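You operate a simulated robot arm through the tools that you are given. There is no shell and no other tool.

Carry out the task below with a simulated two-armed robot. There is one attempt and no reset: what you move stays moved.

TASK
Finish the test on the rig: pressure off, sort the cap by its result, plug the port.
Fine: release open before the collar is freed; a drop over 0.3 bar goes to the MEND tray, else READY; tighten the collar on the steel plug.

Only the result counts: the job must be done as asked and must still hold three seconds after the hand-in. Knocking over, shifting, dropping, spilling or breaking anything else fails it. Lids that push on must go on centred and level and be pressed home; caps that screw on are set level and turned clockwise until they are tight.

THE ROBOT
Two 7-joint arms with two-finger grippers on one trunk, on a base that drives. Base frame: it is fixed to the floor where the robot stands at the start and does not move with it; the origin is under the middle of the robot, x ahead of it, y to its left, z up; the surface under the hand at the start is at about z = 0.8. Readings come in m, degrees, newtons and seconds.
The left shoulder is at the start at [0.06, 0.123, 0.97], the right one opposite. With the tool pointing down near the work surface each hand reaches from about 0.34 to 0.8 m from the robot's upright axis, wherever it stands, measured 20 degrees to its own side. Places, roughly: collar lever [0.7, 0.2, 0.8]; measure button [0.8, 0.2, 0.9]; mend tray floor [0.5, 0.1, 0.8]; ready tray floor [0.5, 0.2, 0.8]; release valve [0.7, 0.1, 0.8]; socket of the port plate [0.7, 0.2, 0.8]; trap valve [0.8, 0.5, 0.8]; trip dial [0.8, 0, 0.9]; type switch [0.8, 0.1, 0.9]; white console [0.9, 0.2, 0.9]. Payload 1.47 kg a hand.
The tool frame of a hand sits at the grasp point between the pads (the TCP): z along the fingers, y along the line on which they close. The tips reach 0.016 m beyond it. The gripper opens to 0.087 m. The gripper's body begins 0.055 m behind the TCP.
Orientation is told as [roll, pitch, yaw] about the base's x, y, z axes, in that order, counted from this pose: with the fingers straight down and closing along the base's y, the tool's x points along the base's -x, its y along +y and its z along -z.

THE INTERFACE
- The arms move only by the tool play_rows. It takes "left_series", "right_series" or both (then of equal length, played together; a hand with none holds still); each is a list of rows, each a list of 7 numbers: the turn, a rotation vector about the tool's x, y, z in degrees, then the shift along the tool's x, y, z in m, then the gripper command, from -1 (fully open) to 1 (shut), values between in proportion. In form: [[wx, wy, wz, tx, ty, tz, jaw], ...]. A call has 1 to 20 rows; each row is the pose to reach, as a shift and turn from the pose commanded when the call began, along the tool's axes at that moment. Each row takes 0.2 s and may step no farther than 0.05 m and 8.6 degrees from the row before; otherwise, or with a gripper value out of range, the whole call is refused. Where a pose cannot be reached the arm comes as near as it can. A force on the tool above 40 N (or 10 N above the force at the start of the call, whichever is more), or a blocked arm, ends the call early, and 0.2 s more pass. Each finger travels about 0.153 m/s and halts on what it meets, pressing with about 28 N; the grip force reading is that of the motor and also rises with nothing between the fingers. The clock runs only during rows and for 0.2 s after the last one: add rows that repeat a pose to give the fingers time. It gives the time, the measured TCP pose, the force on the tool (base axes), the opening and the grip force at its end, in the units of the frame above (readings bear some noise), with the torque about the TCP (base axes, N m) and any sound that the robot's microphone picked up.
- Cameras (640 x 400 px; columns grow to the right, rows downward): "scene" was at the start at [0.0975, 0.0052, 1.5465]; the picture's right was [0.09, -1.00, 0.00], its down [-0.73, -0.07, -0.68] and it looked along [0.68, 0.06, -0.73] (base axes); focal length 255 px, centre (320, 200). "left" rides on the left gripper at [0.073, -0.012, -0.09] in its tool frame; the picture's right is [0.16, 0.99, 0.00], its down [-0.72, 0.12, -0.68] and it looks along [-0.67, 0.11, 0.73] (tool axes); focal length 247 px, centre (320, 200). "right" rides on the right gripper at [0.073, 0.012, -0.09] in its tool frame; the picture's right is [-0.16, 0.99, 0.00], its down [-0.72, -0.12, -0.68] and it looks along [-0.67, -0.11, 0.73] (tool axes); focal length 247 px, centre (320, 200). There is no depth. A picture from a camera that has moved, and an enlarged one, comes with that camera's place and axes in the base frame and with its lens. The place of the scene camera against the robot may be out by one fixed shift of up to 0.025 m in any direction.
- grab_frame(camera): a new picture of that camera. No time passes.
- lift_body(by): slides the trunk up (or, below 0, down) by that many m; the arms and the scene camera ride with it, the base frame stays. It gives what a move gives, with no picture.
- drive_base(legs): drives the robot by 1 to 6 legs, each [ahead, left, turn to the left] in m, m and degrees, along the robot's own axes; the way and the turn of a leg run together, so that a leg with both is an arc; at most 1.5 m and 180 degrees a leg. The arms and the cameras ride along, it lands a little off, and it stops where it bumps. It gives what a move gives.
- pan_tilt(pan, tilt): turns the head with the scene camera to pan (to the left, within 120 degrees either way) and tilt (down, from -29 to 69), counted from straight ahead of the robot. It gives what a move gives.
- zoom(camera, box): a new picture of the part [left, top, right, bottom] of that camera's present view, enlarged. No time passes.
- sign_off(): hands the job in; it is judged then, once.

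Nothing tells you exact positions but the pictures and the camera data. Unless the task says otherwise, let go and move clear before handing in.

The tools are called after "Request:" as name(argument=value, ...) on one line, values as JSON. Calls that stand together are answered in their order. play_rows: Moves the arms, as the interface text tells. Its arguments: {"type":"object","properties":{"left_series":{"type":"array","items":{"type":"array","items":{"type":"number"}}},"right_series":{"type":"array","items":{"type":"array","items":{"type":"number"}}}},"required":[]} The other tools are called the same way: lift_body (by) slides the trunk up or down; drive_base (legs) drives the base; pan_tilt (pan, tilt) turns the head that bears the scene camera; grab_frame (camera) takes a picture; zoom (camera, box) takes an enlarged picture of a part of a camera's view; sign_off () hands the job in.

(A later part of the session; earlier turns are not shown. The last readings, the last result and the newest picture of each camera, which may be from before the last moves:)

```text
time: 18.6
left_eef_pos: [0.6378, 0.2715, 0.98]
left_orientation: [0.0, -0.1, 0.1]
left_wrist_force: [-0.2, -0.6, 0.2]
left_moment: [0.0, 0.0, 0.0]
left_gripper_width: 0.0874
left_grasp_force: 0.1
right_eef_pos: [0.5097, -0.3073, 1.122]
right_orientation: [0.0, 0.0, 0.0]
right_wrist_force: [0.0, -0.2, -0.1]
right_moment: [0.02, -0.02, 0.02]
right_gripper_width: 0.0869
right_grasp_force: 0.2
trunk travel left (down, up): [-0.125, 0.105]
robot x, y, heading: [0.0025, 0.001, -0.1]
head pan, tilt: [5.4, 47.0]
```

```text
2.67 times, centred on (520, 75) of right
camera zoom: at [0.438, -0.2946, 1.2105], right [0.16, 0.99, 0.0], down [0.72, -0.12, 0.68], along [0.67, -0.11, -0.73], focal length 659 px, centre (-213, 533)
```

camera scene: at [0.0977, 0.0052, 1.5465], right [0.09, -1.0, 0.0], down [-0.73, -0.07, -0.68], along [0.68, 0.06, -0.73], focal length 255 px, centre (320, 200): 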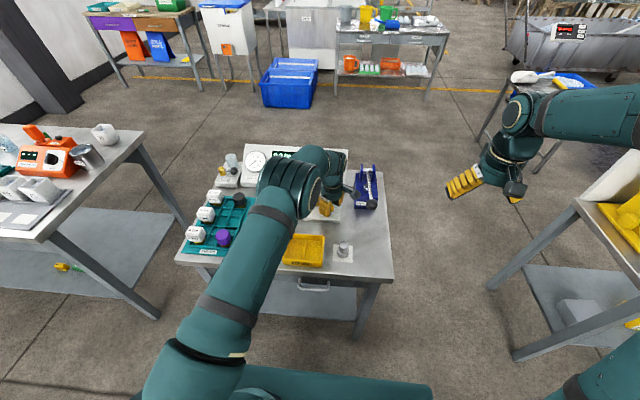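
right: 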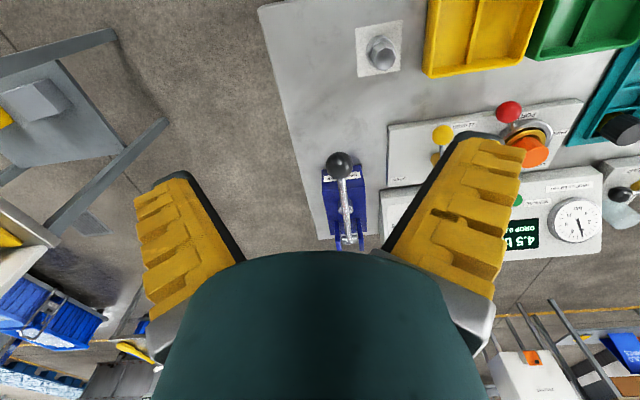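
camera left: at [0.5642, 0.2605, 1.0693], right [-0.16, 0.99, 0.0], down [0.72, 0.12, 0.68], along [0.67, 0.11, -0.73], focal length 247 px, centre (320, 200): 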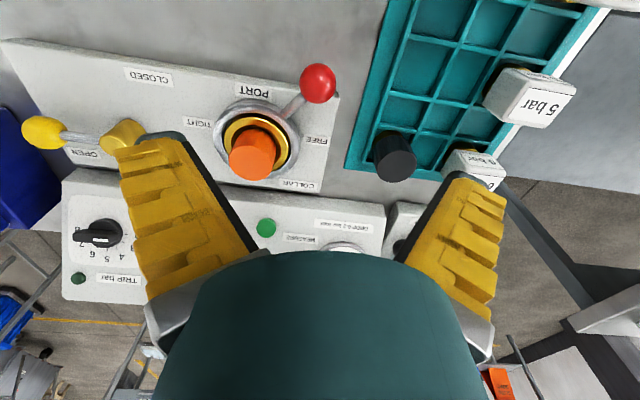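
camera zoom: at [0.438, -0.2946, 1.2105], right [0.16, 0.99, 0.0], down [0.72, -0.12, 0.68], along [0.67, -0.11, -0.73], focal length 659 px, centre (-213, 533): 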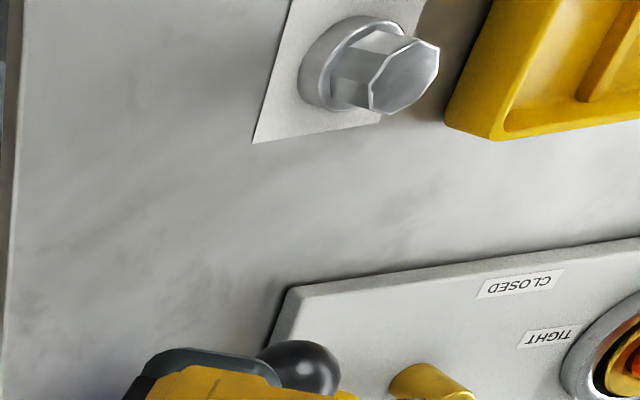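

The cap top centre is at about (0.712, 0.216, 0.866), diameter about 0.045. I'll move above it and check the centring before gripping.

Request:
play_rows(left_series=[[0, 0, 0, -0.025, -0.0185, 0, -1], [0, 0, 0, -0.05, -0.037, 0.01, -1], [0, 0, 0, -0.0742, -0.0555, 0.03, -1], [0, 0, 0, -0.0742, -0.0555, 0.06, -1], [0, 0, 0, -0.0742, -0.0555, 0.085, -1]])

Request:
grab_frame(camera="left")

Request:
zoom(camera="scene", box=[220, 170, 316, 230])

```text
time: 19.8
left_eef_pos: [0.7102, 0.2164, 0.8935]
left_orientation: [0.0, 0.0, 0.1]
left_wrist_force: [0.7, 0.8, 0.5]
left_moment: [0.03, 0.0, 0.02]
left_gripper_width: 0.087
left_grasp_force: 0.1
right_eef_pos: [0.5112, -0.3075, 1.1219]
right_orientation: [0.0, 0.0, 0.0]
right_wrist_force: [0.1, -0.2, 0.2]
right_moment: [-0.03, 0.02, -0.02]
right_gripper_width: 0.0873
right_grasp_force: 0.0
trunk travel left (down, up): [-0.125, 0.105]
robot x, y, heading: [-0.0005, 0.0022, 0.1]
head pan, tilt: [5.4, 47.0]
```

```text
taken
camera left: at [0.6361, 0.2046, 0.9824], right [-0.16, 0.99, 0.0], down [0.72, 0.12, 0.68], along [0.67, 0.11, -0.73], focal length 247 px, centre (320, 200)
```

left: 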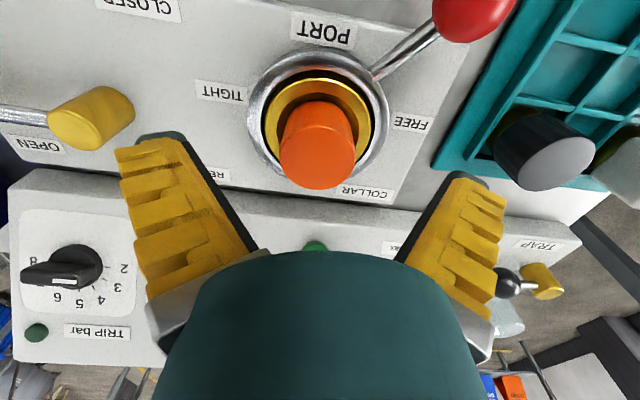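

```text
6.67 times, centred on (268, 200) of scene
camera zoom: at [0.0983, 0.0051, 1.5464], right [0.09, -1.0, 0.0], down [-0.73, -0.07, -0.68], along [0.68, 0.06, -0.73], focal length 1701 px, centre (667, 200)
```

zoom: 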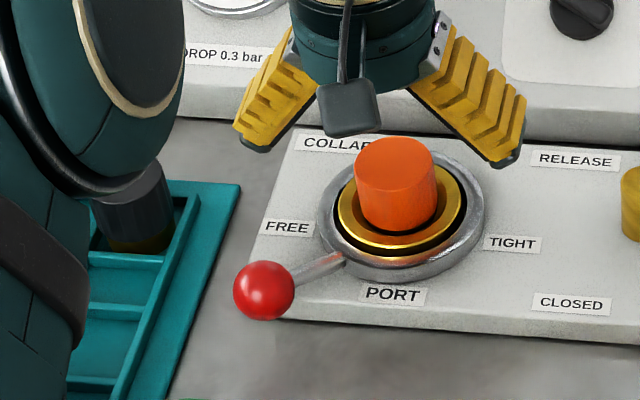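

The cap is centred between the fingers. I'll descend and grip it.

Request:
play_rows(left_series=[[0, 0, 0, -0.001, 0, 0.012, -0.7], [0, 0, 0, -0.002, 0, 0.024, -0.6], [0, 0, 0, -0.002, 0, 0.034, -0.6], [0, 0, 0, -0.002, 0, 0.034, 0], [0, 0, 0, -0.002, 0, 0.034, 0.6], [0, 0, 0, -0.002, 0, 0.034, 1], [0, 0, 0, -0.002, 0, 0.034, 1]])

Request:
grab_frame(camera="left")

Request:
zoom(camera="scene", box=[220, 170, 316, 230])

```text
time: 21.4
left_eef_pos: [0.7146, 0.2156, 0.8604]
left_orientation: [0.0, 0.1, -0.1]
left_wrist_force: [-0.3, -0.8, 2.5]
left_moment: [0.01, 0.09, 0.01]
left_gripper_width: 0.035
left_grasp_force: 28.3
right_eef_pos: [0.5103, -0.307, 1.1218]
right_orientation: [0.1, 0.0, -0.1]
right_wrist_force: [-1.1, 0.6, -0.1]
right_moment: [0.0, 0.01, 0.0]
right_gripper_width: 0.087
right_grasp_force: 0.0
trunk travel left (down, up): [-0.125, 0.105]
robot x, y, heading: [0.0002, 0.0011, 0.2]
head pan, tilt: [5.4, 47.0]
```

```text
taken
camera left: at [0.6389, 0.2054, 0.9498], right [-0.16, 0.99, 0.0], down [0.72, 0.12, 0.68], along [0.67, 0.11, -0.73], focal length 247 px, centre (320, 200)
```

left: 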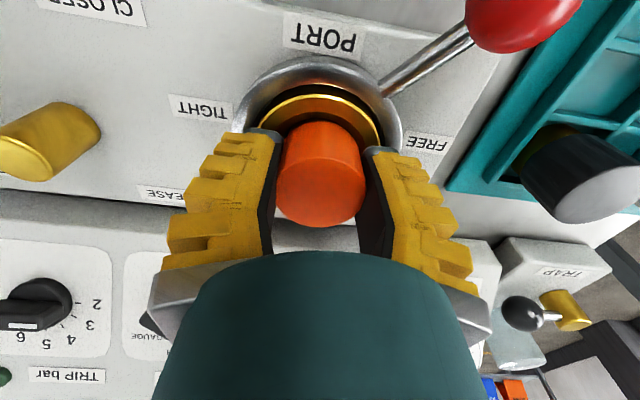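

```text
6.67 times, centred on (268, 200) of scene
camera zoom: at [0.0973, 0.0051, 1.5465], right [0.09, -1.0, 0.0], down [-0.73, -0.07, -0.68], along [0.68, 0.06, -0.73], focal length 1701 px, centre (667, 200)
```

zoom: 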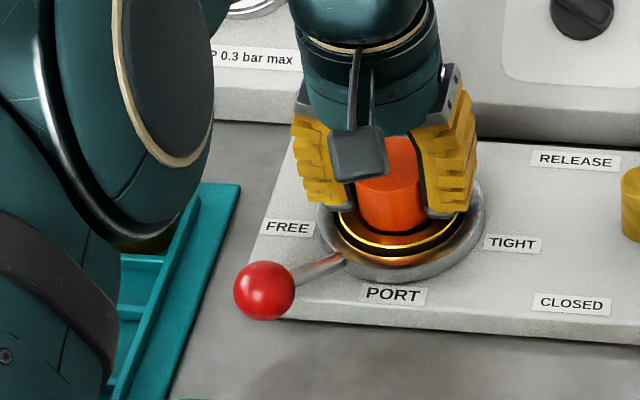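

The cap is gripped at 0.035 m width. I'll lift it straight up slowly.

Request:
play_rows(left_series=[[0, 0, 0, 0, 0, -0.008, 1], [0, 0, 0, 0, 0, -0.02, 1], [0, 0, 0, 0, 0, -0.035, 1], [0, 0, 0, 0, 0, -0.06, 1], [0, 0, 0, 0, 0, -0.09, 1]])

Request:
grab_frame(camera="left")

Request:
zoom(camera="scene", box=[200, 150, 360, 270])

Request:
grab_frame(camera="right")

```text
time: 22.6
left_eef_pos: [0.7132, 0.216, 0.9507]
left_orientation: [-0.1, 0.0, 0.0]
left_wrist_force: [-0.6, 0.9, -1.4]
left_moment: [0.03, -0.01, 0.02]
left_gripper_width: 0.0345
left_grasp_force: 28.3
right_eef_pos: [0.5107, -0.307, 1.123]
right_orientation: [0.0, 0.0, 0.0]
right_wrist_force: [0.4, 0.8, -0.1]
right_moment: [-0.03, -0.02, 0.0]
right_gripper_width: 0.0869
right_grasp_force: 0.1
trunk travel left (down, up): [-0.125, 0.105]
robot x, y, heading: [-0.0001, 0.0019, -0.1]
head pan, tilt: [5.4, 47.0]
```

```text
taken
camera left: at [0.6387, 0.2045, 1.041], right [-0.16, 0.99, 0.0], down [0.72, 0.12, 0.68], along [0.67, 0.11, -0.73], focal length 247 px, centre (320, 200)
```

left: 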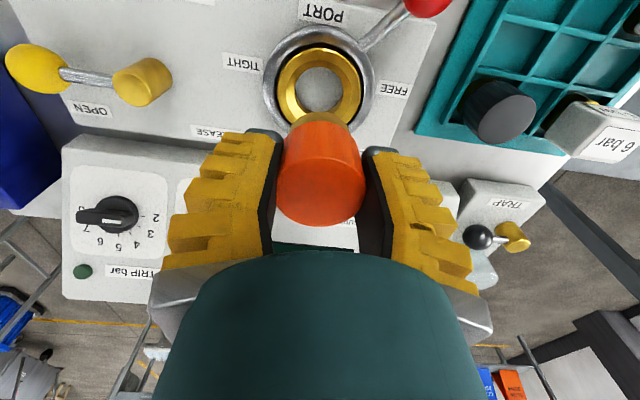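

```text
3.33 times, centred on (280, 210) of scene
camera zoom: at [0.0972, 0.0052, 1.5465], right [0.09, -1.0, 0.0], down [-0.73, -0.07, -0.68], along [0.68, 0.06, -0.73], focal length 850 px, centre (453, 167)
```

zoom: 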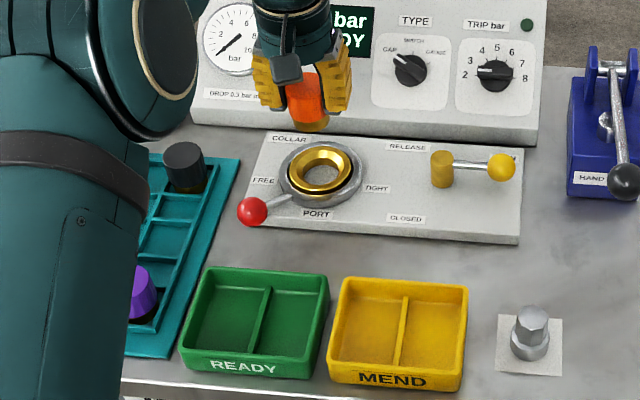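

```text
taken
camera right: at [0.4377, -0.2946, 1.2107], right [0.16, 0.99, 0.0], down [0.72, -0.12, 0.68], along [0.67, -0.11, -0.73], focal length 247 px, centre (320, 200)
```

right: 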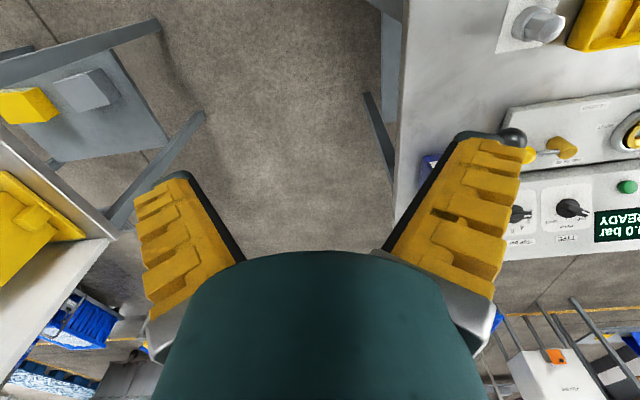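

The cap came out cleanly and the gold socket stayed in place. I'll carry it up towards the yellow MEND tray and look at the tray closely.

Request:
play_rows(left_series=[[0, 0, 0, 0.0, 0, -0.03, 1], [0, 0, 0, 0.02, -0.02, -0.05, 1], [0, 0, 0, 0.045, -0.045, -0.05, 1], [0, 0, 0, 0.07, -0.07, -0.05, 1], [0, 0, 0, 0.095, -0.095, -0.05, 1], [0, 0, 0, 0.113, -0.106, -0.05, 1]])

Request:
grab_frame(camera="left")

Request:
zoom(camera="scene", box=[200, 150, 360, 270])

```text
time: 24.0
left_eef_pos: [0.5996, 0.1109, 1.001]
left_orientation: [0.0, 0.0, 0.1]
left_wrist_force: [-0.1, 0.3, -1.4]
left_moment: [0.0, -0.02, 0.02]
left_gripper_width: 0.0342
left_grasp_force: 27.9
right_eef_pos: [0.5093, -0.3062, 1.1215]
right_orientation: [0.0, -0.1, 0.0]
right_wrist_force: [-0.1, 0.0, -0.2]
right_moment: [0.03, -0.02, 0.01]
right_gripper_width: 0.0869
right_grasp_force: 0.1
trunk travel left (down, up): [-0.125, 0.105]
robot x, y, heading: [-0.002, -0.0014, -0.1]
head pan, tilt: [5.4, 47.0]
```

```text
taken
camera left: at [0.5252, 0.0999, 1.0905], right [-0.16, 0.99, 0.0], down [0.72, 0.12, 0.68], along [0.67, 0.11, -0.73], focal length 247 px, centre (320, 200)
```

left: 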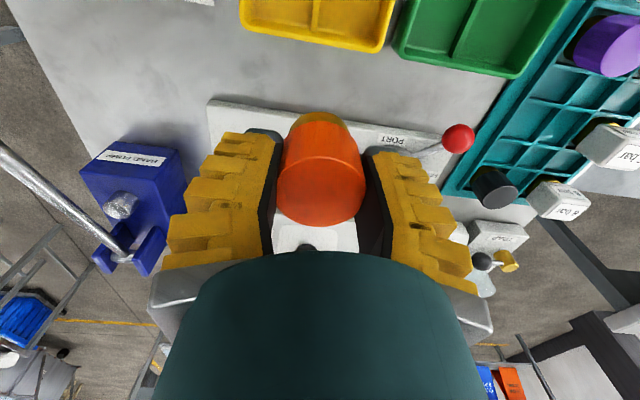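

```text
3.33 times, centred on (280, 210) of scene
camera zoom: at [0.0973, 0.0053, 1.5465], right [0.09, -1.0, 0.0], down [-0.73, -0.07, -0.68], along [0.68, 0.06, -0.73], focal length 850 px, centre (453, 167)
```

zoom: 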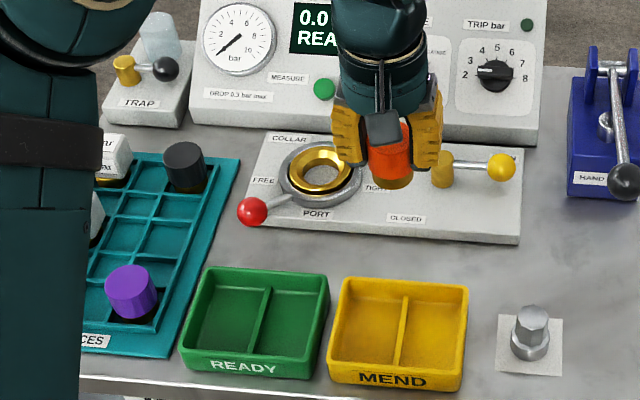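

The MEND tray spans about x 0.47–0.57 and y 0.035–0.166, with the divider at y=0.10. I'll bring the cap over its left compartment and turn the wrist so the fingers open along the compartment's length.

Request:
play_rows(left_series=[[0, 0, -8, 0.0, 0.0, 0, 1], [0, 0, -16, 0.01, 0.003, 0, 1], [0, 0, -24, 0.02, 0.006, 0, 1], [0, 0, -32, 0.03, 0.009, 0, 1], [0, 0, -40, 0.04, 0.012, 0, 1], [0, 0, -48, 0.05, 0.015, 0, 1], [0, 0, -56, 0.06, 0.018, 0, 1], [0, 0, -64, 0.07, 0.021, 0.01, 1], [0, 0, -72, 0.08, 0.021, 0.02, 1], [0, 0, -80, 0.08, 0.021, 0.03, 1], [0, 0, -88, 0.08, 0.021, 0.04, 1], [0, 0, -90, 0.08, 0.021, 0.05, 1]])

Request:
grab_frame(camera="left")

Request:
grab_frame(camera="scene")

```text
time: 26.6
left_eef_pos: [0.5201, 0.1318, 0.9499]
left_orientation: [-0.1, 0.0, 90.1]
left_wrist_force: [-0.9, 0.4, -0.5]
left_moment: [0.0, -0.01, 0.02]
left_gripper_width: 0.0338
left_grasp_force: 28.1
right_eef_pos: [0.5112, -0.3074, 1.1213]
right_orientation: [0.0, -0.1, 0.1]
right_wrist_force: [0.0, -0.8, -0.5]
right_moment: [-0.01, 0.03, 0.03]
right_gripper_width: 0.0872
right_grasp_force: 0.1
trunk travel left (down, up): [-0.125, 0.105]
robot x, y, heading: [0.0007, -0.0012, 0.2]
head pan, tilt: [5.4, 47.0]
```

```text
taken
camera left: at [0.5307, 0.0589, 1.0401], right [-0.99, -0.16, 0.0], down [-0.12, 0.72, 0.68], along [-0.11, 0.67, -0.73], focal length 247 px, centre (320, 200)
```

left: 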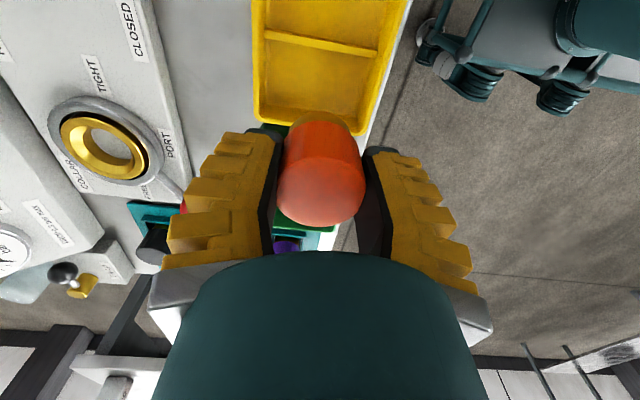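

```text
taken
camera scene: at [0.0978, 0.0053, 1.5464], right [0.09, -1.0, 0.0], down [-0.73, -0.07, -0.68], along [0.68, 0.06, -0.73], focal length 255 px, centre (320, 200)
```

scene: 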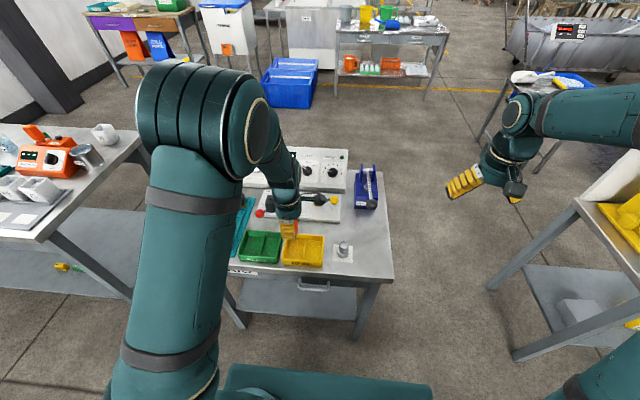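

The cap is centred over the left compartment of the MEND tray. I'll lower it close to the floor.

Request:
play_rows(left_series=[[0, 0, 0, 0, 0, 0.03, 1], [0, 0, 0, 0, 0, 0.06, 1], [0, 0, 0, 0, 0, 0.08, 1], [0, 0, 0, 0, 0, 0.092, 1]])

Request:
grab_frame(camera="left")

Request:
zoom(camera="scene", box=[240, 210, 360, 285])

```text
time: 27.6
left_eef_pos: [0.5222, 0.1331, 0.8596]
left_orientation: [0.0, 0.1, 90.0]
left_wrist_force: [0.3, -0.1, -0.8]
left_moment: [0.03, -0.01, -0.01]
left_gripper_width: 0.0338
left_grasp_force: 28.3
right_eef_pos: [0.51, -0.3064, 1.1223]
right_orientation: [0.0, 0.0, 0.0]
right_wrist_force: [0.4, -0.2, 0.5]
right_moment: [-0.03, 0.02, -0.01]
right_gripper_width: 0.0869
right_grasp_force: 0.0
trunk travel left (down, up): [-0.125, 0.105]
robot x, y, heading: [-0.0003, 0.001, -0.1]
head pan, tilt: [5.4, 47.0]
```

```text
taken
camera left: at [0.531, 0.0591, 0.9483], right [-0.99, -0.16, 0.0], down [-0.12, 0.72, 0.68], along [-0.11, 0.67, -0.73], focal length 247 px, centre (320, 200)
```

left: 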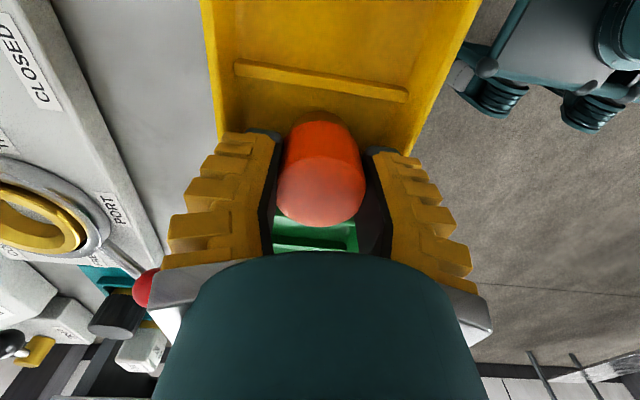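

```text
5.33 times, centred on (300, 248) of scene
camera zoom: at [0.0977, 0.0052, 1.5465], right [0.09, -1.0, 0.0], down [-0.73, -0.07, -0.68], along [0.68, 0.06, -0.73], focal length 1361 px, centre (427, -53)
```

zoom: 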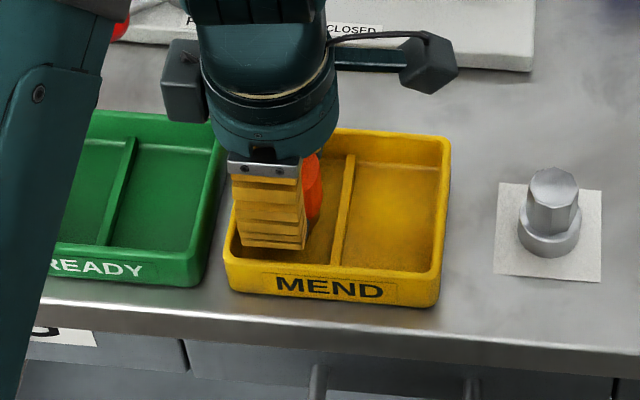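

The cap is inside the tray. I'll go down gently until it touches the floor.

Request:
play_rows(left_series=[[0, 0, 0, 0, 0, 0.003, 1], [0, 0, 0, 0, 0, 0.006, 1]])

```text
time: 28.2
left_eef_pos: [0.5205, 0.1313, 0.8532]
left_orientation: [0.0, 0.0, 90.0]
left_wrist_force: [-0.7, -0.8, -1.5]
left_moment: [0.02, 0.02, -0.01]
left_gripper_width: 0.0337
left_grasp_force: 27.5
right_eef_pos: [0.5105, -0.3076, 1.1227]
right_orientation: [0.0, 0.1, 0.0]
right_wrist_force: [-0.4, 0.4, -0.2]
right_moment: [-0.03, 0.02, 0.01]
right_gripper_width: 0.0869
right_grasp_force: 0.0
trunk travel left (down, up): [-0.125, 0.105]
robot x, y, heading: [0.0003, 0.0011, -0.0]
head pan, tilt: [5.4, 47.0]
```

Request:
play_rows(left_series=[[0, 0, 0, 0, 0, 0.002, 1], [0, 0, 0, 0, 0, 0.004, 1]])

```text
time: 28.8
left_eef_pos: [0.5221, 0.1319, 0.8477]
left_orientation: [0.0, 0.0, 89.9]
left_wrist_force: [0.1, -0.3, -1.1]
left_moment: [0.01, 0.04, 0.0]
left_gripper_width: 0.0339
left_grasp_force: 28.3
right_eef_pos: [0.5108, -0.3065, 1.1219]
right_orientation: [0.0, 0.0, -0.1]
right_wrist_force: [0.1, 0.2, -0.3]
right_moment: [-0.03, -0.01, 0.02]
right_gripper_width: 0.087
right_grasp_force: 0.1
trunk travel left (down, up): [-0.125, 0.105]
robot x, y, heading: [-0.0006, 0.0006, 0.1]
head pan, tilt: [5.4, 47.0]
```

Request:
play_rows(left_series=[[0, 0, 0, 0, 0, 0.002, 1], [0, 0, 0, 0, 0, 0.004, 1]])

Request:
grab_frame(camera="left")

Request:
zoom(camera="scene", box=[260, 215, 340, 275])

```text
time: 29.4
left_eef_pos: [0.5226, 0.1324, 0.8467]
left_orientation: [-0.2, 0.0, 90.0]
left_wrist_force: [-1.6, 1.8, 21.1]
left_moment: [-0.15, 0.27, 0.05]
left_gripper_width: 0.0342
left_grasp_force: 28.3
right_eef_pos: [0.5096, -0.306, 1.1231]
right_orientation: [0.0, -0.2, 0.0]
right_wrist_force: [-0.5, -0.5, 0.4]
right_moment: [0.03, -0.01, -0.03]
right_gripper_width: 0.0868
right_grasp_force: 0.0
trunk travel left (down, up): [-0.125, 0.105]
robot x, y, heading: [-0.0022, -0.0023, -0.0]
head pan, tilt: [5.4, 47.0]
```

```text
taken
camera left: at [0.5308, 0.0593, 0.9361], right [-0.99, -0.16, 0.0], down [-0.12, 0.72, 0.68], along [-0.11, 0.67, -0.73], focal length 247 px, centre (320, 200)
```

left: 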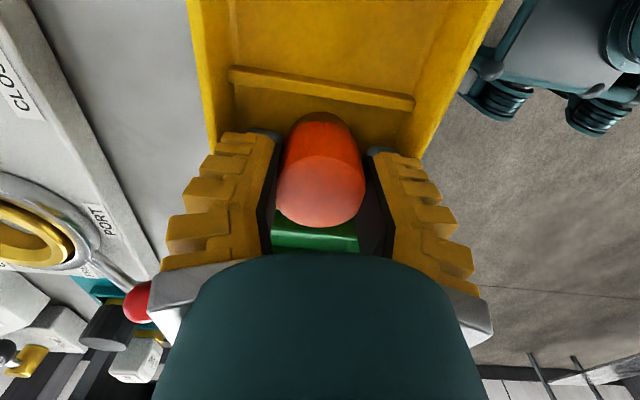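

```text
6.67 times, centred on (300, 245) of scene
camera zoom: at [0.096, 0.0051, 1.5468], right [0.09, -1.0, 0.0], down [-0.73, -0.07, -0.68], along [0.68, 0.06, -0.73], focal length 1701 px, centre (453, -100)
```

zoom: 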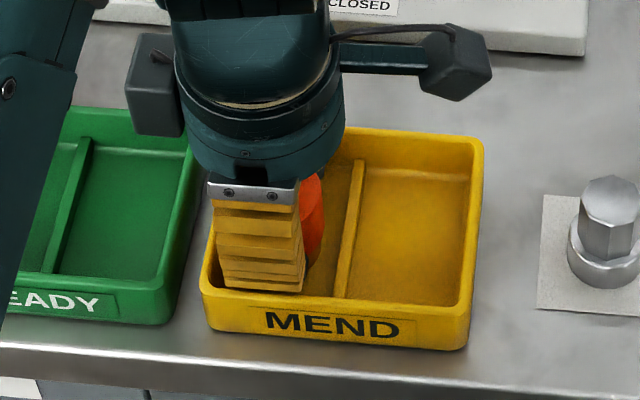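

Contact was felt at 21 N, so the cap is on the tray floor. I'll ease the pressure, open moderately, and rise.

Request:
play_rows(left_series=[[0, 0, 0, 0, 0, -0.003, 1], [0, 0, 0, 0, 0, -0.003, 0.4], [0, 0, 0, 0, 0, -0.003, 0.05], [0, 0, 0, 0, 0, -0.003, 0.0], [0, 0, 0, 0, 0, -0.02, 0.0], [0, 0, 0, 0, 0, -0.05, 0.0], [0, 0, 0, 0, 0, -0.09, -0.2], [0, 0, 0, 0, 0, -0.13, -0.5]])

Request:
grab_frame(camera="left")

Request:
zoom(camera="scene", box=[220, 190, 380, 290])

```text
time: 31.2
left_eef_pos: [0.5182, 0.1312, 0.975]
left_orientation: [0.1, 0.1, 90.1]
left_wrist_force: [0.1, -0.1, -0.8]
left_moment: [0.01, 0.01, 0.02]
left_gripper_width: 0.069
left_grasp_force: 2.7
right_eef_pos: [0.5096, -0.3058, 1.1229]
right_orientation: [0.0, 0.0, 0.1]
right_wrist_force: [0.0, 0.5, 0.5]
right_moment: [0.01, 0.01, 0.0]
right_gripper_width: 0.0868
right_grasp_force: 0.1
trunk travel left (down, up): [-0.125, 0.105]
robot x, y, heading: [0.0032, -0.0016, 0.1]
head pan, tilt: [5.4, 47.0]
```

```text
taken
camera left: at [0.5297, 0.0581, 1.0648], right [-0.99, -0.16, 0.0], down [-0.12, 0.72, 0.68], along [-0.11, 0.67, -0.73], focal length 247 px, centre (320, 200)
```

left: 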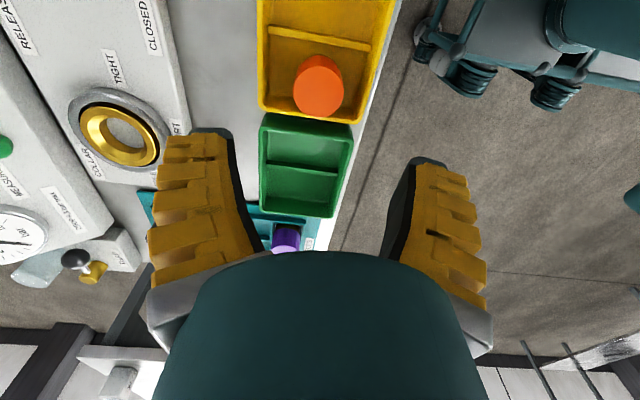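

```text
4.00 times, centred on (300, 240) of scene
camera zoom: at [0.0967, 0.0053, 1.5465], right [0.09, -1.0, 0.0], down [-0.73, -0.07, -0.68], along [0.68, 0.06, -0.73], focal length 1021 px, centre (400, 40)
```

zoom: 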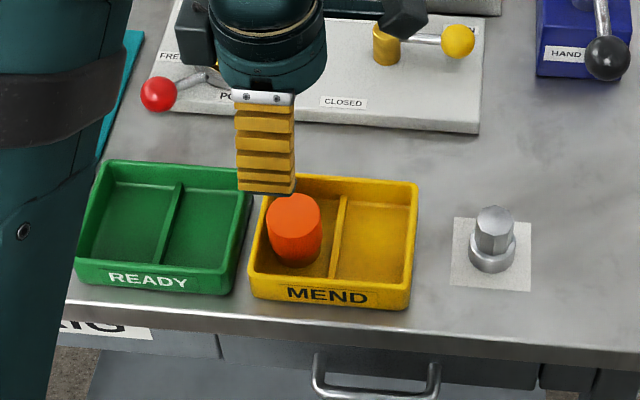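

The cap stands in the MEND tray. Now I'll move the left hand over towards the steel plug, turning the wrist back, and measure it.

Request:
play_rows(left_series=[[0, 0, 8, 0.012, -0.005, 0, -0.7], [0, 0, 16, 0.025, -0.01, 0, -1], [0, 0, 24, 0.038, -0.015, 0, -1], [0, 0, 32, 0.05, -0.02, 0, -1], [0, 0, 40, 0.063, -0.025, 0, -1], [0, 0, 48, 0.075, -0.03, 0, -1], [0, 0, 56, 0.088, -0.035, 0, -1], [0, 0, 64, 0.1, -0.04, 0, -1], [0, 0, 72, 0.113, -0.045, 0, -1], [0, 0, 80, 0.125, -0.05, 0, -1], [0, 0, 88, 0.14, -0.055, 0, -1], [0, 0, 90, 0.151, -0.057, 0, -1]])

Request:
grab_frame(camera="left")

Request:
zoom(camera="scene", box=[220, 190, 380, 290])

```text
time: 33.8
left_eef_pos: [0.5773, -0.0207, 0.9751]
left_orientation: [0.1, 0.0, -0.1]
left_wrist_force: [0.1, -0.5, 0.2]
left_moment: [-0.03, -0.01, 0.03]
left_gripper_width: 0.0869
left_grasp_force: 0.1
right_eef_pos: [0.5098, -0.3061, 1.1211]
right_orientation: [0.0, 0.0, 0.0]
right_wrist_force: [-1.0, 0.1, 0.8]
right_moment: [-0.02, -0.03, 0.01]
right_gripper_width: 0.0872
right_grasp_force: 0.1
trunk travel left (down, up): [-0.125, 0.105]
robot x, y, heading: [-0.0003, 0.0008, 0.1]
head pan, tilt: [5.4, 47.0]
```

```text
taken
camera left: at [0.5031, -0.0309, 1.0649], right [-0.16, 0.99, 0.0], down [0.72, 0.11, 0.68], along [0.67, 0.11, -0.73], focal length 247 px, centre (320, 200)
```

left: 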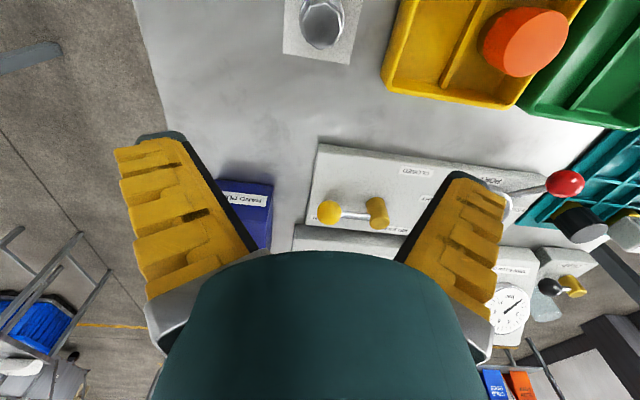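

```text
4.00 times, centred on (300, 240) of scene
camera zoom: at [0.0975, 0.0051, 1.5465], right [0.09, -1.0, 0.0], down [-0.73, -0.07, -0.68], along [0.68, 0.06, -0.73], focal length 1021 px, centre (400, 40)
```

zoom: 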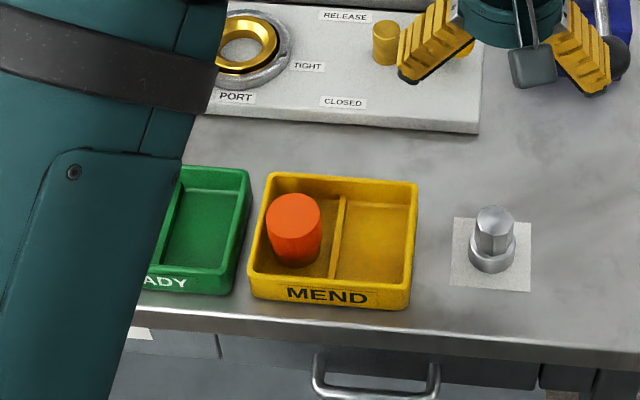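

The plug is at the top of the view. I'll move the hand back directly above it for a better look.

Request:
play_rows(left_series=[[0, 0, 0, 0.02, 0, 0, -1], [0, 0, 0, 0.042, -0.002, 0, -1]])

Request:
grab_frame(camera="left")

Request:
zoom(camera="left", box=[260, 30, 388, 150])

Request:
zoom(camera="scene", box=[310, 220, 374, 280])

```text
time: 34.4
left_eef_pos: [0.5358, -0.0213, 0.976]
left_orientation: [-0.1, 0.0, 0.0]
left_wrist_force: [-0.9, -0.5, -0.1]
left_moment: [0.01, -0.02, 0.01]
left_gripper_width: 0.0868
left_grasp_force: 0.0
right_eef_pos: [0.5098, -0.3072, 1.1224]
right_orientation: [0.0, 0.0, 0.0]
right_wrist_force: [0.1, -0.2, -0.1]
right_moment: [0.0, 0.0, -0.03]
right_gripper_width: 0.0869
right_grasp_force: 0.0
trunk travel left (down, up): [-0.125, 0.105]
robot x, y, heading: [-0.0019, 0.0004, -0.2]
head pan, tilt: [5.4, 47.0]
```

```text
taken
camera left: at [0.4615, -0.0325, 1.0657], right [-0.16, 0.99, 0.0], down [0.72, 0.12, 0.68], along [0.67, 0.11, -0.73], focal length 247 px, centre (320, 200)
```

left: 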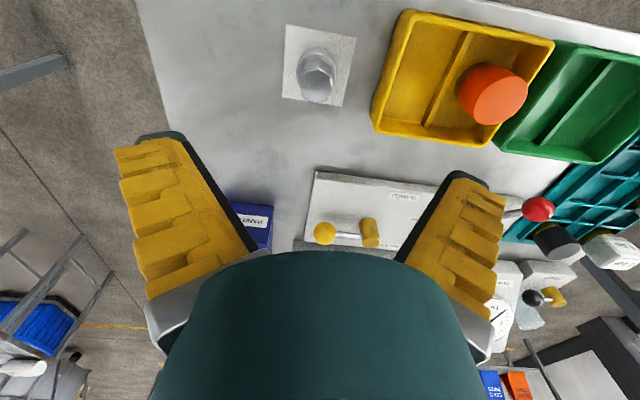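

```text
3.33 times, centred on (324, 90) of left
camera zoom: at [0.4615, -0.0325, 1.0657], right [-0.16, 0.99, 0.0], down [0.72, 0.12, 0.68], along [0.67, 0.11, -0.73], focal length 823 px, centre (307, 567)
```

zoom: 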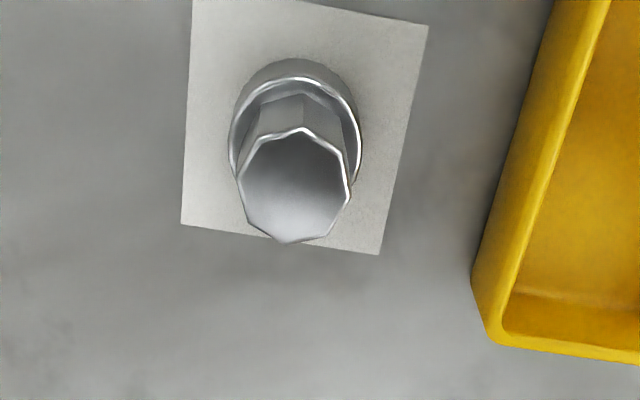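

```text
6.67 times, centred on (342, 250) of scene
camera zoom: at [0.0971, 0.0052, 1.5465], right [0.09, -1.0, 0.0], down [-0.73, -0.07, -0.68], along [0.68, 0.06, -0.73], focal length 1701 px, centre (173, -133)
```

zoom: 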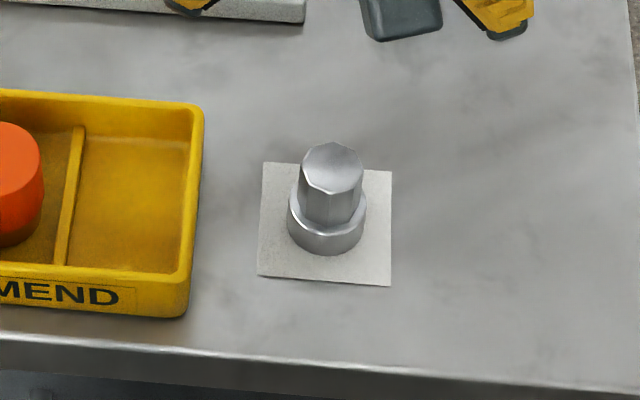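

The plug is at about (0.53, -0.025), its octagonal head reaching up to about z=0.857. I'll lower above it with the jaws part-open and check centring.

Request:
play_rows(left_series=[[0, 0, 0, 0.003, -0.002, 0.025, -0.8], [0, 0, 0, 0.006, -0.0037, 0.05, -0.55], [0, 0, 0, 0.006, -0.0037, 0.075, -0.55]])

Request:
grab_frame(camera="left")

Request:
zoom(camera="scene", box=[310, 220, 374, 280])

```text
time: 35.2
left_eef_pos: [0.5303, -0.0267, 0.9008]
left_orientation: [0.0, 0.0, -0.1]
left_wrist_force: [0.2, 0.4, 0.3]
left_moment: [-0.02, 0.01, -0.01]
left_gripper_width: 0.0714
left_grasp_force: 2.4
right_eef_pos: [0.5112, -0.3066, 1.1203]
right_orientation: [-0.1, 0.0, -0.1]
right_wrist_force: [0.3, 0.2, 0.2]
right_moment: [0.03, 0.0, -0.03]
right_gripper_width: 0.0871
right_grasp_force: 0.1
trunk travel left (down, up): [-0.125, 0.105]
robot x, y, heading: [-0.0039, -0.0032, 0.2]
head pan, tilt: [5.4, 47.0]
```

```text
taken
camera left: at [0.4565, -0.0376, 0.9895], right [-0.16, 0.99, 0.0], down [0.72, 0.12, 0.68], along [0.67, 0.11, -0.73], focal length 247 px, centre (320, 200)
```

left: 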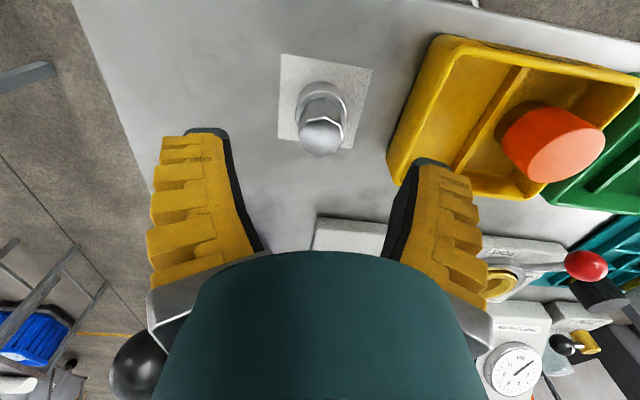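

```text
6.67 times, centred on (342, 250) of scene
camera zoom: at [0.098, 0.005, 1.5464], right [0.09, -1.0, 0.0], down [-0.73, -0.07, -0.68], along [0.68, 0.06, -0.73], focal length 1701 px, centre (173, -133)
```

zoom: 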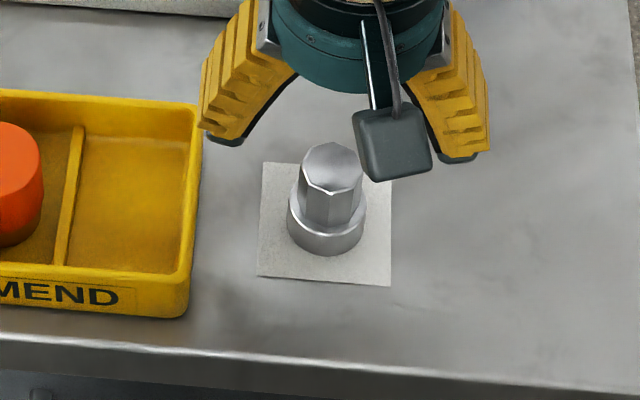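

The plug is centred. I'll lower and grip its head.

Request:
play_rows(left_series=[[0, 0, 0, 0, 0.001, 0.02, -0.55], [0, 0, 0, 0, 0.001, 0.04, -0.55], [0, 0, 0, 0, 0.001, 0.056, -0.55], [0, 0, 0, 0, 0.001, 0.056, 0], [0, 0, 0, 0, 0.001, 0.056, 0.5], [0, 0, 0, 0, 0.001, 0.056, 1], [0, 0, 0, 0, 0.001, 0.056, 1]])

Request:
grab_frame(camera="left")

Request:
zoom(camera="scene", box=[310, 220, 374, 280])

```text
time: 36.8
left_eef_pos: [0.5312, -0.0261, 0.8438]
left_orientation: [0.0, -0.1, 0.1]
left_wrist_force: [-0.3, 0.3, 1.7]
left_moment: [-0.03, -0.04, 0.03]
left_gripper_width: 0.0213
left_grasp_force: 28.5
right_eef_pos: [0.5105, -0.3054, 1.1221]
right_orientation: [0.0, 0.0, 0.1]
right_wrist_force: [1.3, -0.4, 0.1]
right_moment: [-0.01, -0.01, 0.01]
right_gripper_width: 0.087
right_grasp_force: 0.0
trunk travel left (down, up): [-0.125, 0.105]
robot x, y, heading: [-0.0011, -0.0053, 0.2]
head pan, tilt: [5.4, 47.0]
```

```text
taken
camera left: at [0.4562, -0.0365, 0.9342], right [-0.16, 0.99, 0.0], down [0.72, 0.12, 0.68], along [0.67, 0.11, -0.73], focal length 247 px, centre (320, 200)
```

left: 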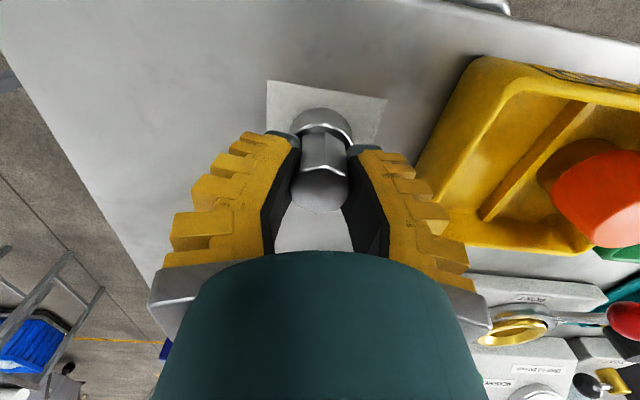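

```text
6.67 times, centred on (342, 250) of scene
camera zoom: at [0.0975, 0.0052, 1.5465], right [0.09, -1.0, 0.0], down [-0.73, -0.07, -0.68], along [0.68, 0.06, -0.73], focal length 1701 px, centre (173, -133)
```

zoom: 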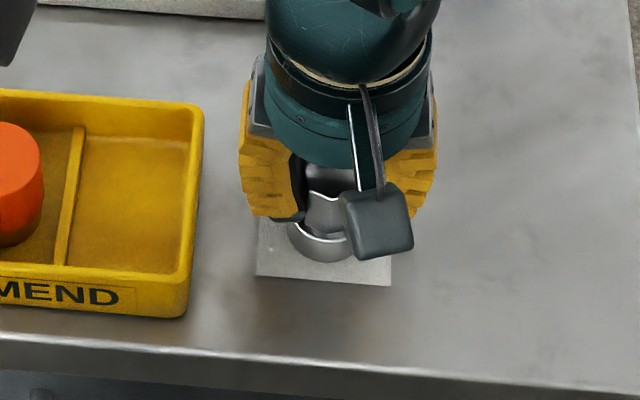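

The plug head is gripped. I'll check how the plug sits in the fingers before lifting.

Request:
zoom(camera="left", box=[256, 75, 384, 225])

```text
2.67 times, centred on (320, 150) of left
camera zoom: at [0.4562, -0.0365, 0.9342], right [-0.16, 0.99, 0.0], down [0.72, 0.12, 0.68], along [0.67, 0.11, -0.73], focal length 659 px, centre (320, 333)
```

zoom: 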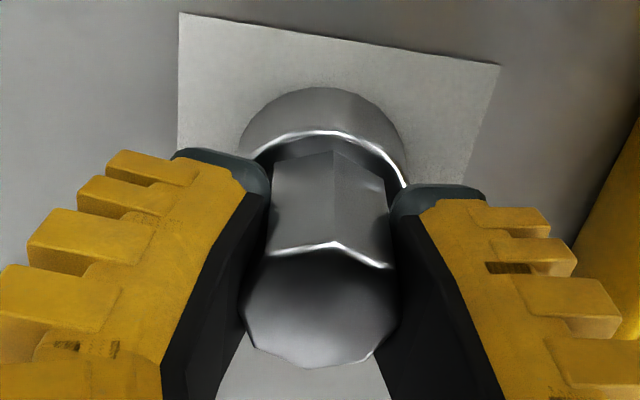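

The plug is held near centre with its base about 0.043 m below the grasp point. I'll lift it and carry it to above the port.

Request:
play_rows(left_series=[[0, 0, 0, 0, 0, -0.015, 1], [0, 0, 0, 0, 0, -0.05, 1], [0, 0, 0, 0, 0, -0.09, 1], [0, 0, 0, 0, 0, -0.12, 1], [0, 0, 0, -0.023, 0.03, -0.12, 1], [0, 0, 0, -0.046, 0.06, -0.12, 1], [0, 0, 0, -0.069, 0.09, -0.12, 1], [0, 0, 0, -0.092, 0.12, -0.12, 1], [0, 0, 0, -0.115, 0.15, -0.12, 1], [0, 0, 0, -0.138, 0.18, -0.12, 1], [0, 0, 0, -0.161, 0.21, -0.12, 1], [0, 0, 0, -0.183, 0.2407, -0.12, 1], [0, 0, 0, -0.183, 0.2407, -0.095, 1]])

Request:
grab_frame(camera="left")

Request:
zoom(camera="scene", box=[220, 150, 348, 230])

```text
time: 39.6
left_eef_pos: [0.7143, 0.2166, 0.9378]
left_orientation: [0.0, -0.1, 0.0]
left_wrist_force: [-0.9, 0.2, -1.4]
left_moment: [0.03, 0.03, -0.01]
left_gripper_width: 0.0205
left_grasp_force: 27.2
right_eef_pos: [0.5102, -0.307, 1.1231]
right_orientation: [0.0, 0.0, 0.0]
right_wrist_force: [0.1, 0.4, 0.6]
right_moment: [0.03, 0.01, 0.03]
right_gripper_width: 0.087
right_grasp_force: 0.0
trunk travel left (down, up): [-0.125, 0.105]
robot x, y, heading: [0.0019, -0.0024, -0.1]
head pan, tilt: [5.4, 47.0]
```

```text
taken
camera left: at [0.64, 0.206, 1.0271], right [-0.16, 0.99, 0.0], down [0.72, 0.12, 0.68], along [0.67, 0.11, -0.73], focal length 247 px, centre (320, 200)
```

left: 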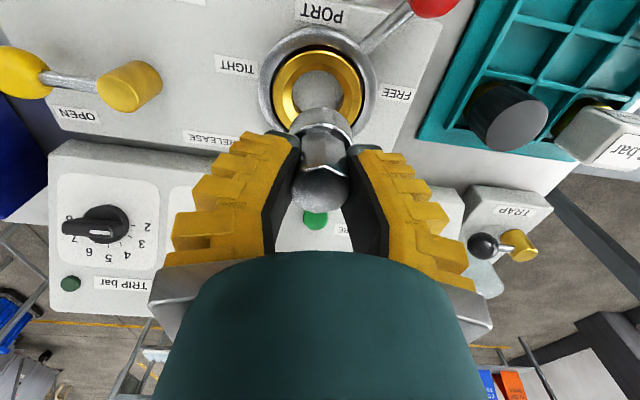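

```text
5.00 times, centred on (284, 190) of scene
camera zoom: at [0.098, 0.0048, 1.5464], right [0.09, -1.0, 0.0], down [-0.73, -0.07, -0.68], along [0.68, 0.06, -0.73], focal length 1276 px, centre (500, 250)
```

zoom: 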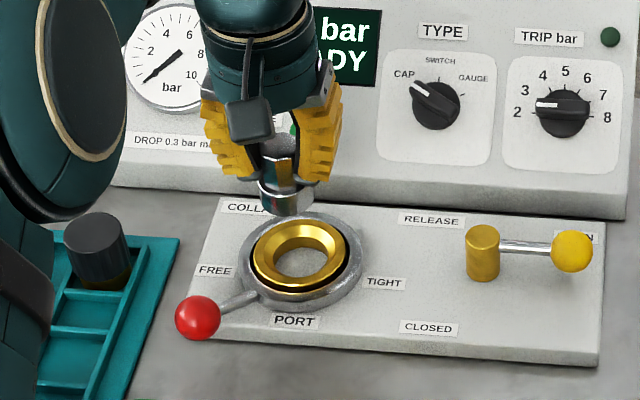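

The plug hangs above the port. I'll check its alignment with the socket hole.

Request:
zoom(camera="left", box=[250, 20, 390, 140])

```text
3.33 times, centred on (320, 80) of left
camera zoom: at [0.64, 0.206, 1.0271], right [-0.16, 0.99, 0.0], down [0.72, 0.12, 0.68], along [0.67, 0.11, -0.73], focal length 823 px, centre (320, 600)
```

zoom: 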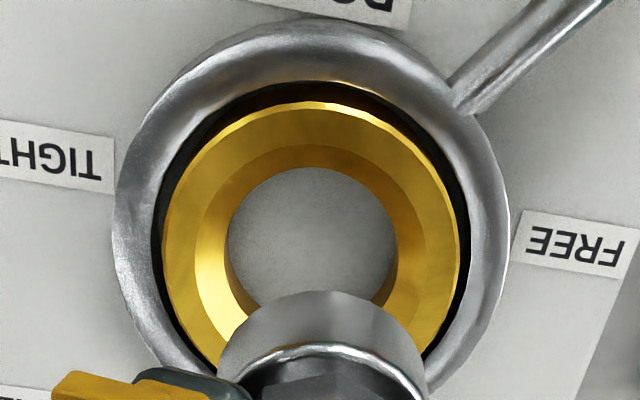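

The alignment matches where the cap sat. I'll lower until the plug enters the funnel mouth.

Request:
play_rows(left_series=[[0, 0, 0, 0, 0, 0.025, 1], [0, 0, 0, 0, 0, 0.045, 1], [0, 0, 0, 0, 0, 0.056, 1]])

Request:
zoom(camera="left", box=[240, 60, 400, 220])

Request:
zoom(camera="scene", box=[236, 160, 332, 220])

```text
time: 40.4
left_eef_pos: [0.7139, 0.2168, 0.8828]
left_orientation: [0.0, 0.0, 0.0]
left_wrist_force: [1.2, -0.8, -1.6]
left_moment: [0.03, -0.01, -0.01]
left_gripper_width: 0.0203
left_grasp_force: 28.5
right_eef_pos: [0.5108, -0.3074, 1.1209]
right_orientation: [0.0, 0.1, 0.0]
right_wrist_force: [0.0, -0.3, -0.6]
right_moment: [0.02, 0.01, -0.02]
right_gripper_width: 0.0872
right_grasp_force: 0.0
trunk travel left (down, up): [-0.125, 0.105]
robot x, y, heading: [-0.0014, 0.0029, 0.2]
head pan, tilt: [5.4, 47.0]
```

```text
2.50 times, centred on (320, 140) of left
camera zoom: at [0.6397, 0.2065, 0.9719], right [-0.16, 0.99, 0.0], down [0.72, 0.12, 0.68], along [0.67, 0.11, -0.73], focal length 617 px, centre (320, 350)
```

zoom: 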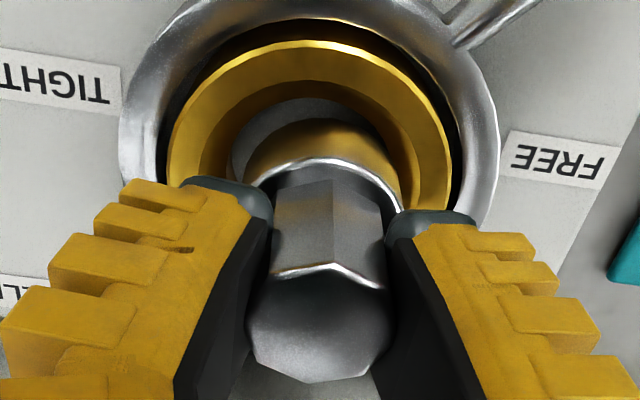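

```text
6.67 times, centred on (284, 190) of scene
camera zoom: at [0.0979, 0.0053, 1.5464], right [0.09, -1.0, 0.0], down [-0.73, -0.07, -0.68], along [0.68, 0.06, -0.73], focal length 1701 px, centre (560, 267)
```

zoom: 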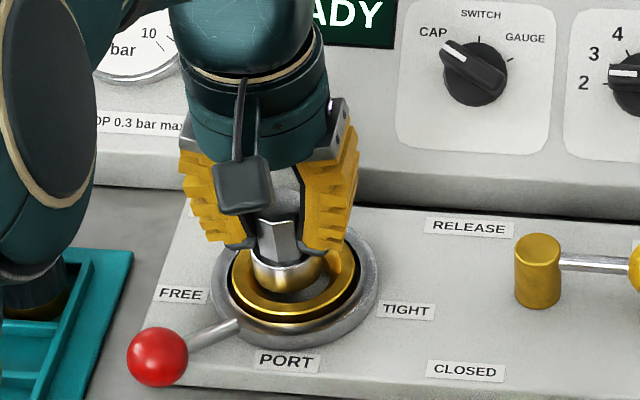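

The plug sits about 2.5 mm too far left relative to the socket. I'll correct that and lower slowly into the bore.

Request:
play_rows(left_series=[[0, 0, 0, 0, -0.0025, 0, 1], [0, 0, 0, 0, -0.0025, 0.005, 1], [0, 0, 0, 0, -0.0025, 0.01, 1]])

Request:
zoom(camera="left", box=[240, 60, 400, 220])

Request:
zoom(camera="scene", box=[236, 160, 332, 220])

```text
time: 41.2
left_eef_pos: [0.713, 0.2137, 0.8718]
left_orientation: [0.0, 0.0, 0.0]
left_wrist_force: [0.0, 0.6, -2.0]
left_moment: [0.03, 0.01, 0.01]
left_gripper_width: 0.0201
left_grasp_force: 28.3
right_eef_pos: [0.511, -0.3071, 1.1202]
right_orientation: [0.0, 0.1, 0.0]
right_wrist_force: [0.0, 0.0, 0.0]
right_moment: [-0.02, -0.03, -0.02]
right_gripper_width: 0.0872
right_grasp_force: 0.0
trunk travel left (down, up): [-0.125, 0.105]
robot x, y, heading: [-0.0037, 0.0029, -0.1]
head pan, tilt: [5.4, 47.0]
```

```text
2.50 times, centred on (320, 140) of left
camera zoom: at [0.6393, 0.2029, 0.9616], right [-0.16, 0.99, 0.0], down [0.72, 0.12, 0.68], along [0.67, 0.11, -0.73], focal length 617 px, centre (320, 350)
```

zoom: 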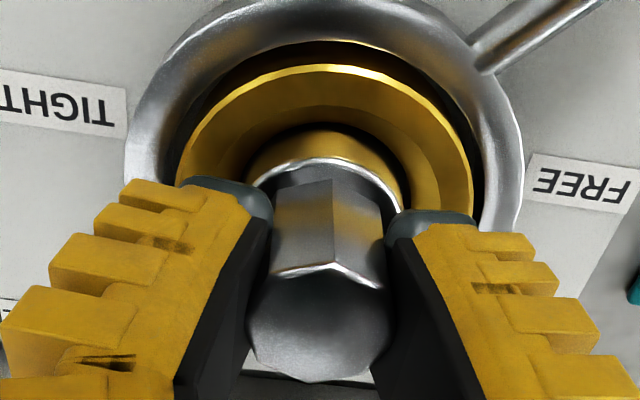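

```text
6.67 times, centred on (284, 190) of scene
camera zoom: at [0.0978, 0.0052, 1.5464], right [0.09, -1.0, 0.0], down [-0.73, -0.07, -0.68], along [0.68, 0.06, -0.73], focal length 1701 px, centre (560, 267)
```

zoom: 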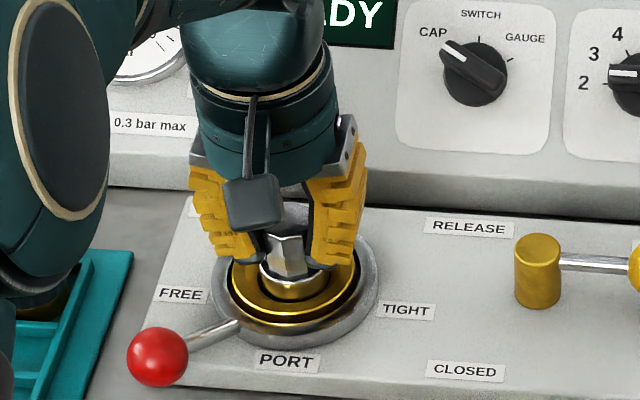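

The plug is now centred in the socket. I'll continue down in small steps and feel for the seat.

Request:
play_rows(left_series=[[0, 0, 0, 0, 0, 0.003, 1], [0, 0, 0, 0, 0, 0.006, 1], [0, 0, 0, 0, 0, 0.009, 1]])

Request:
zoom(camera="left", box=[240, 60, 400, 220])

```text
time: 42.0
left_eef_pos: [0.7125, 0.2138, 0.8652]
left_orientation: [0.1, -0.2, 0.0]
left_wrist_force: [-1.6, 0.5, 7.1]
left_moment: [-0.07, 0.05, -0.03]
left_gripper_width: 0.02
left_grasp_force: 27.5
right_eef_pos: [0.5094, -0.3064, 1.1224]
right_orientation: [0.0, 0.1, 0.0]
right_wrist_force: [0.1, 0.0, -0.2]
right_moment: [0.02, 0.0, -0.02]
right_gripper_width: 0.087
right_grasp_force: 0.0
trunk travel left (down, up): [-0.125, 0.105]
robot x, y, heading: [-0.0011, -0.002, -0.1]
head pan, tilt: [5.4, 47.0]
```

```text
2.50 times, centred on (320, 140) of left
camera zoom: at [0.6383, 0.2029, 0.9543], right [-0.16, 0.99, 0.0], down [0.72, 0.12, 0.68], along [0.67, 0.11, -0.73], focal length 617 px, centre (320, 350)
```

zoom: 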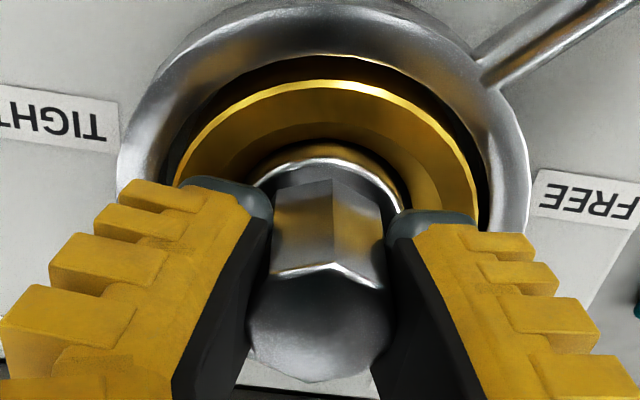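

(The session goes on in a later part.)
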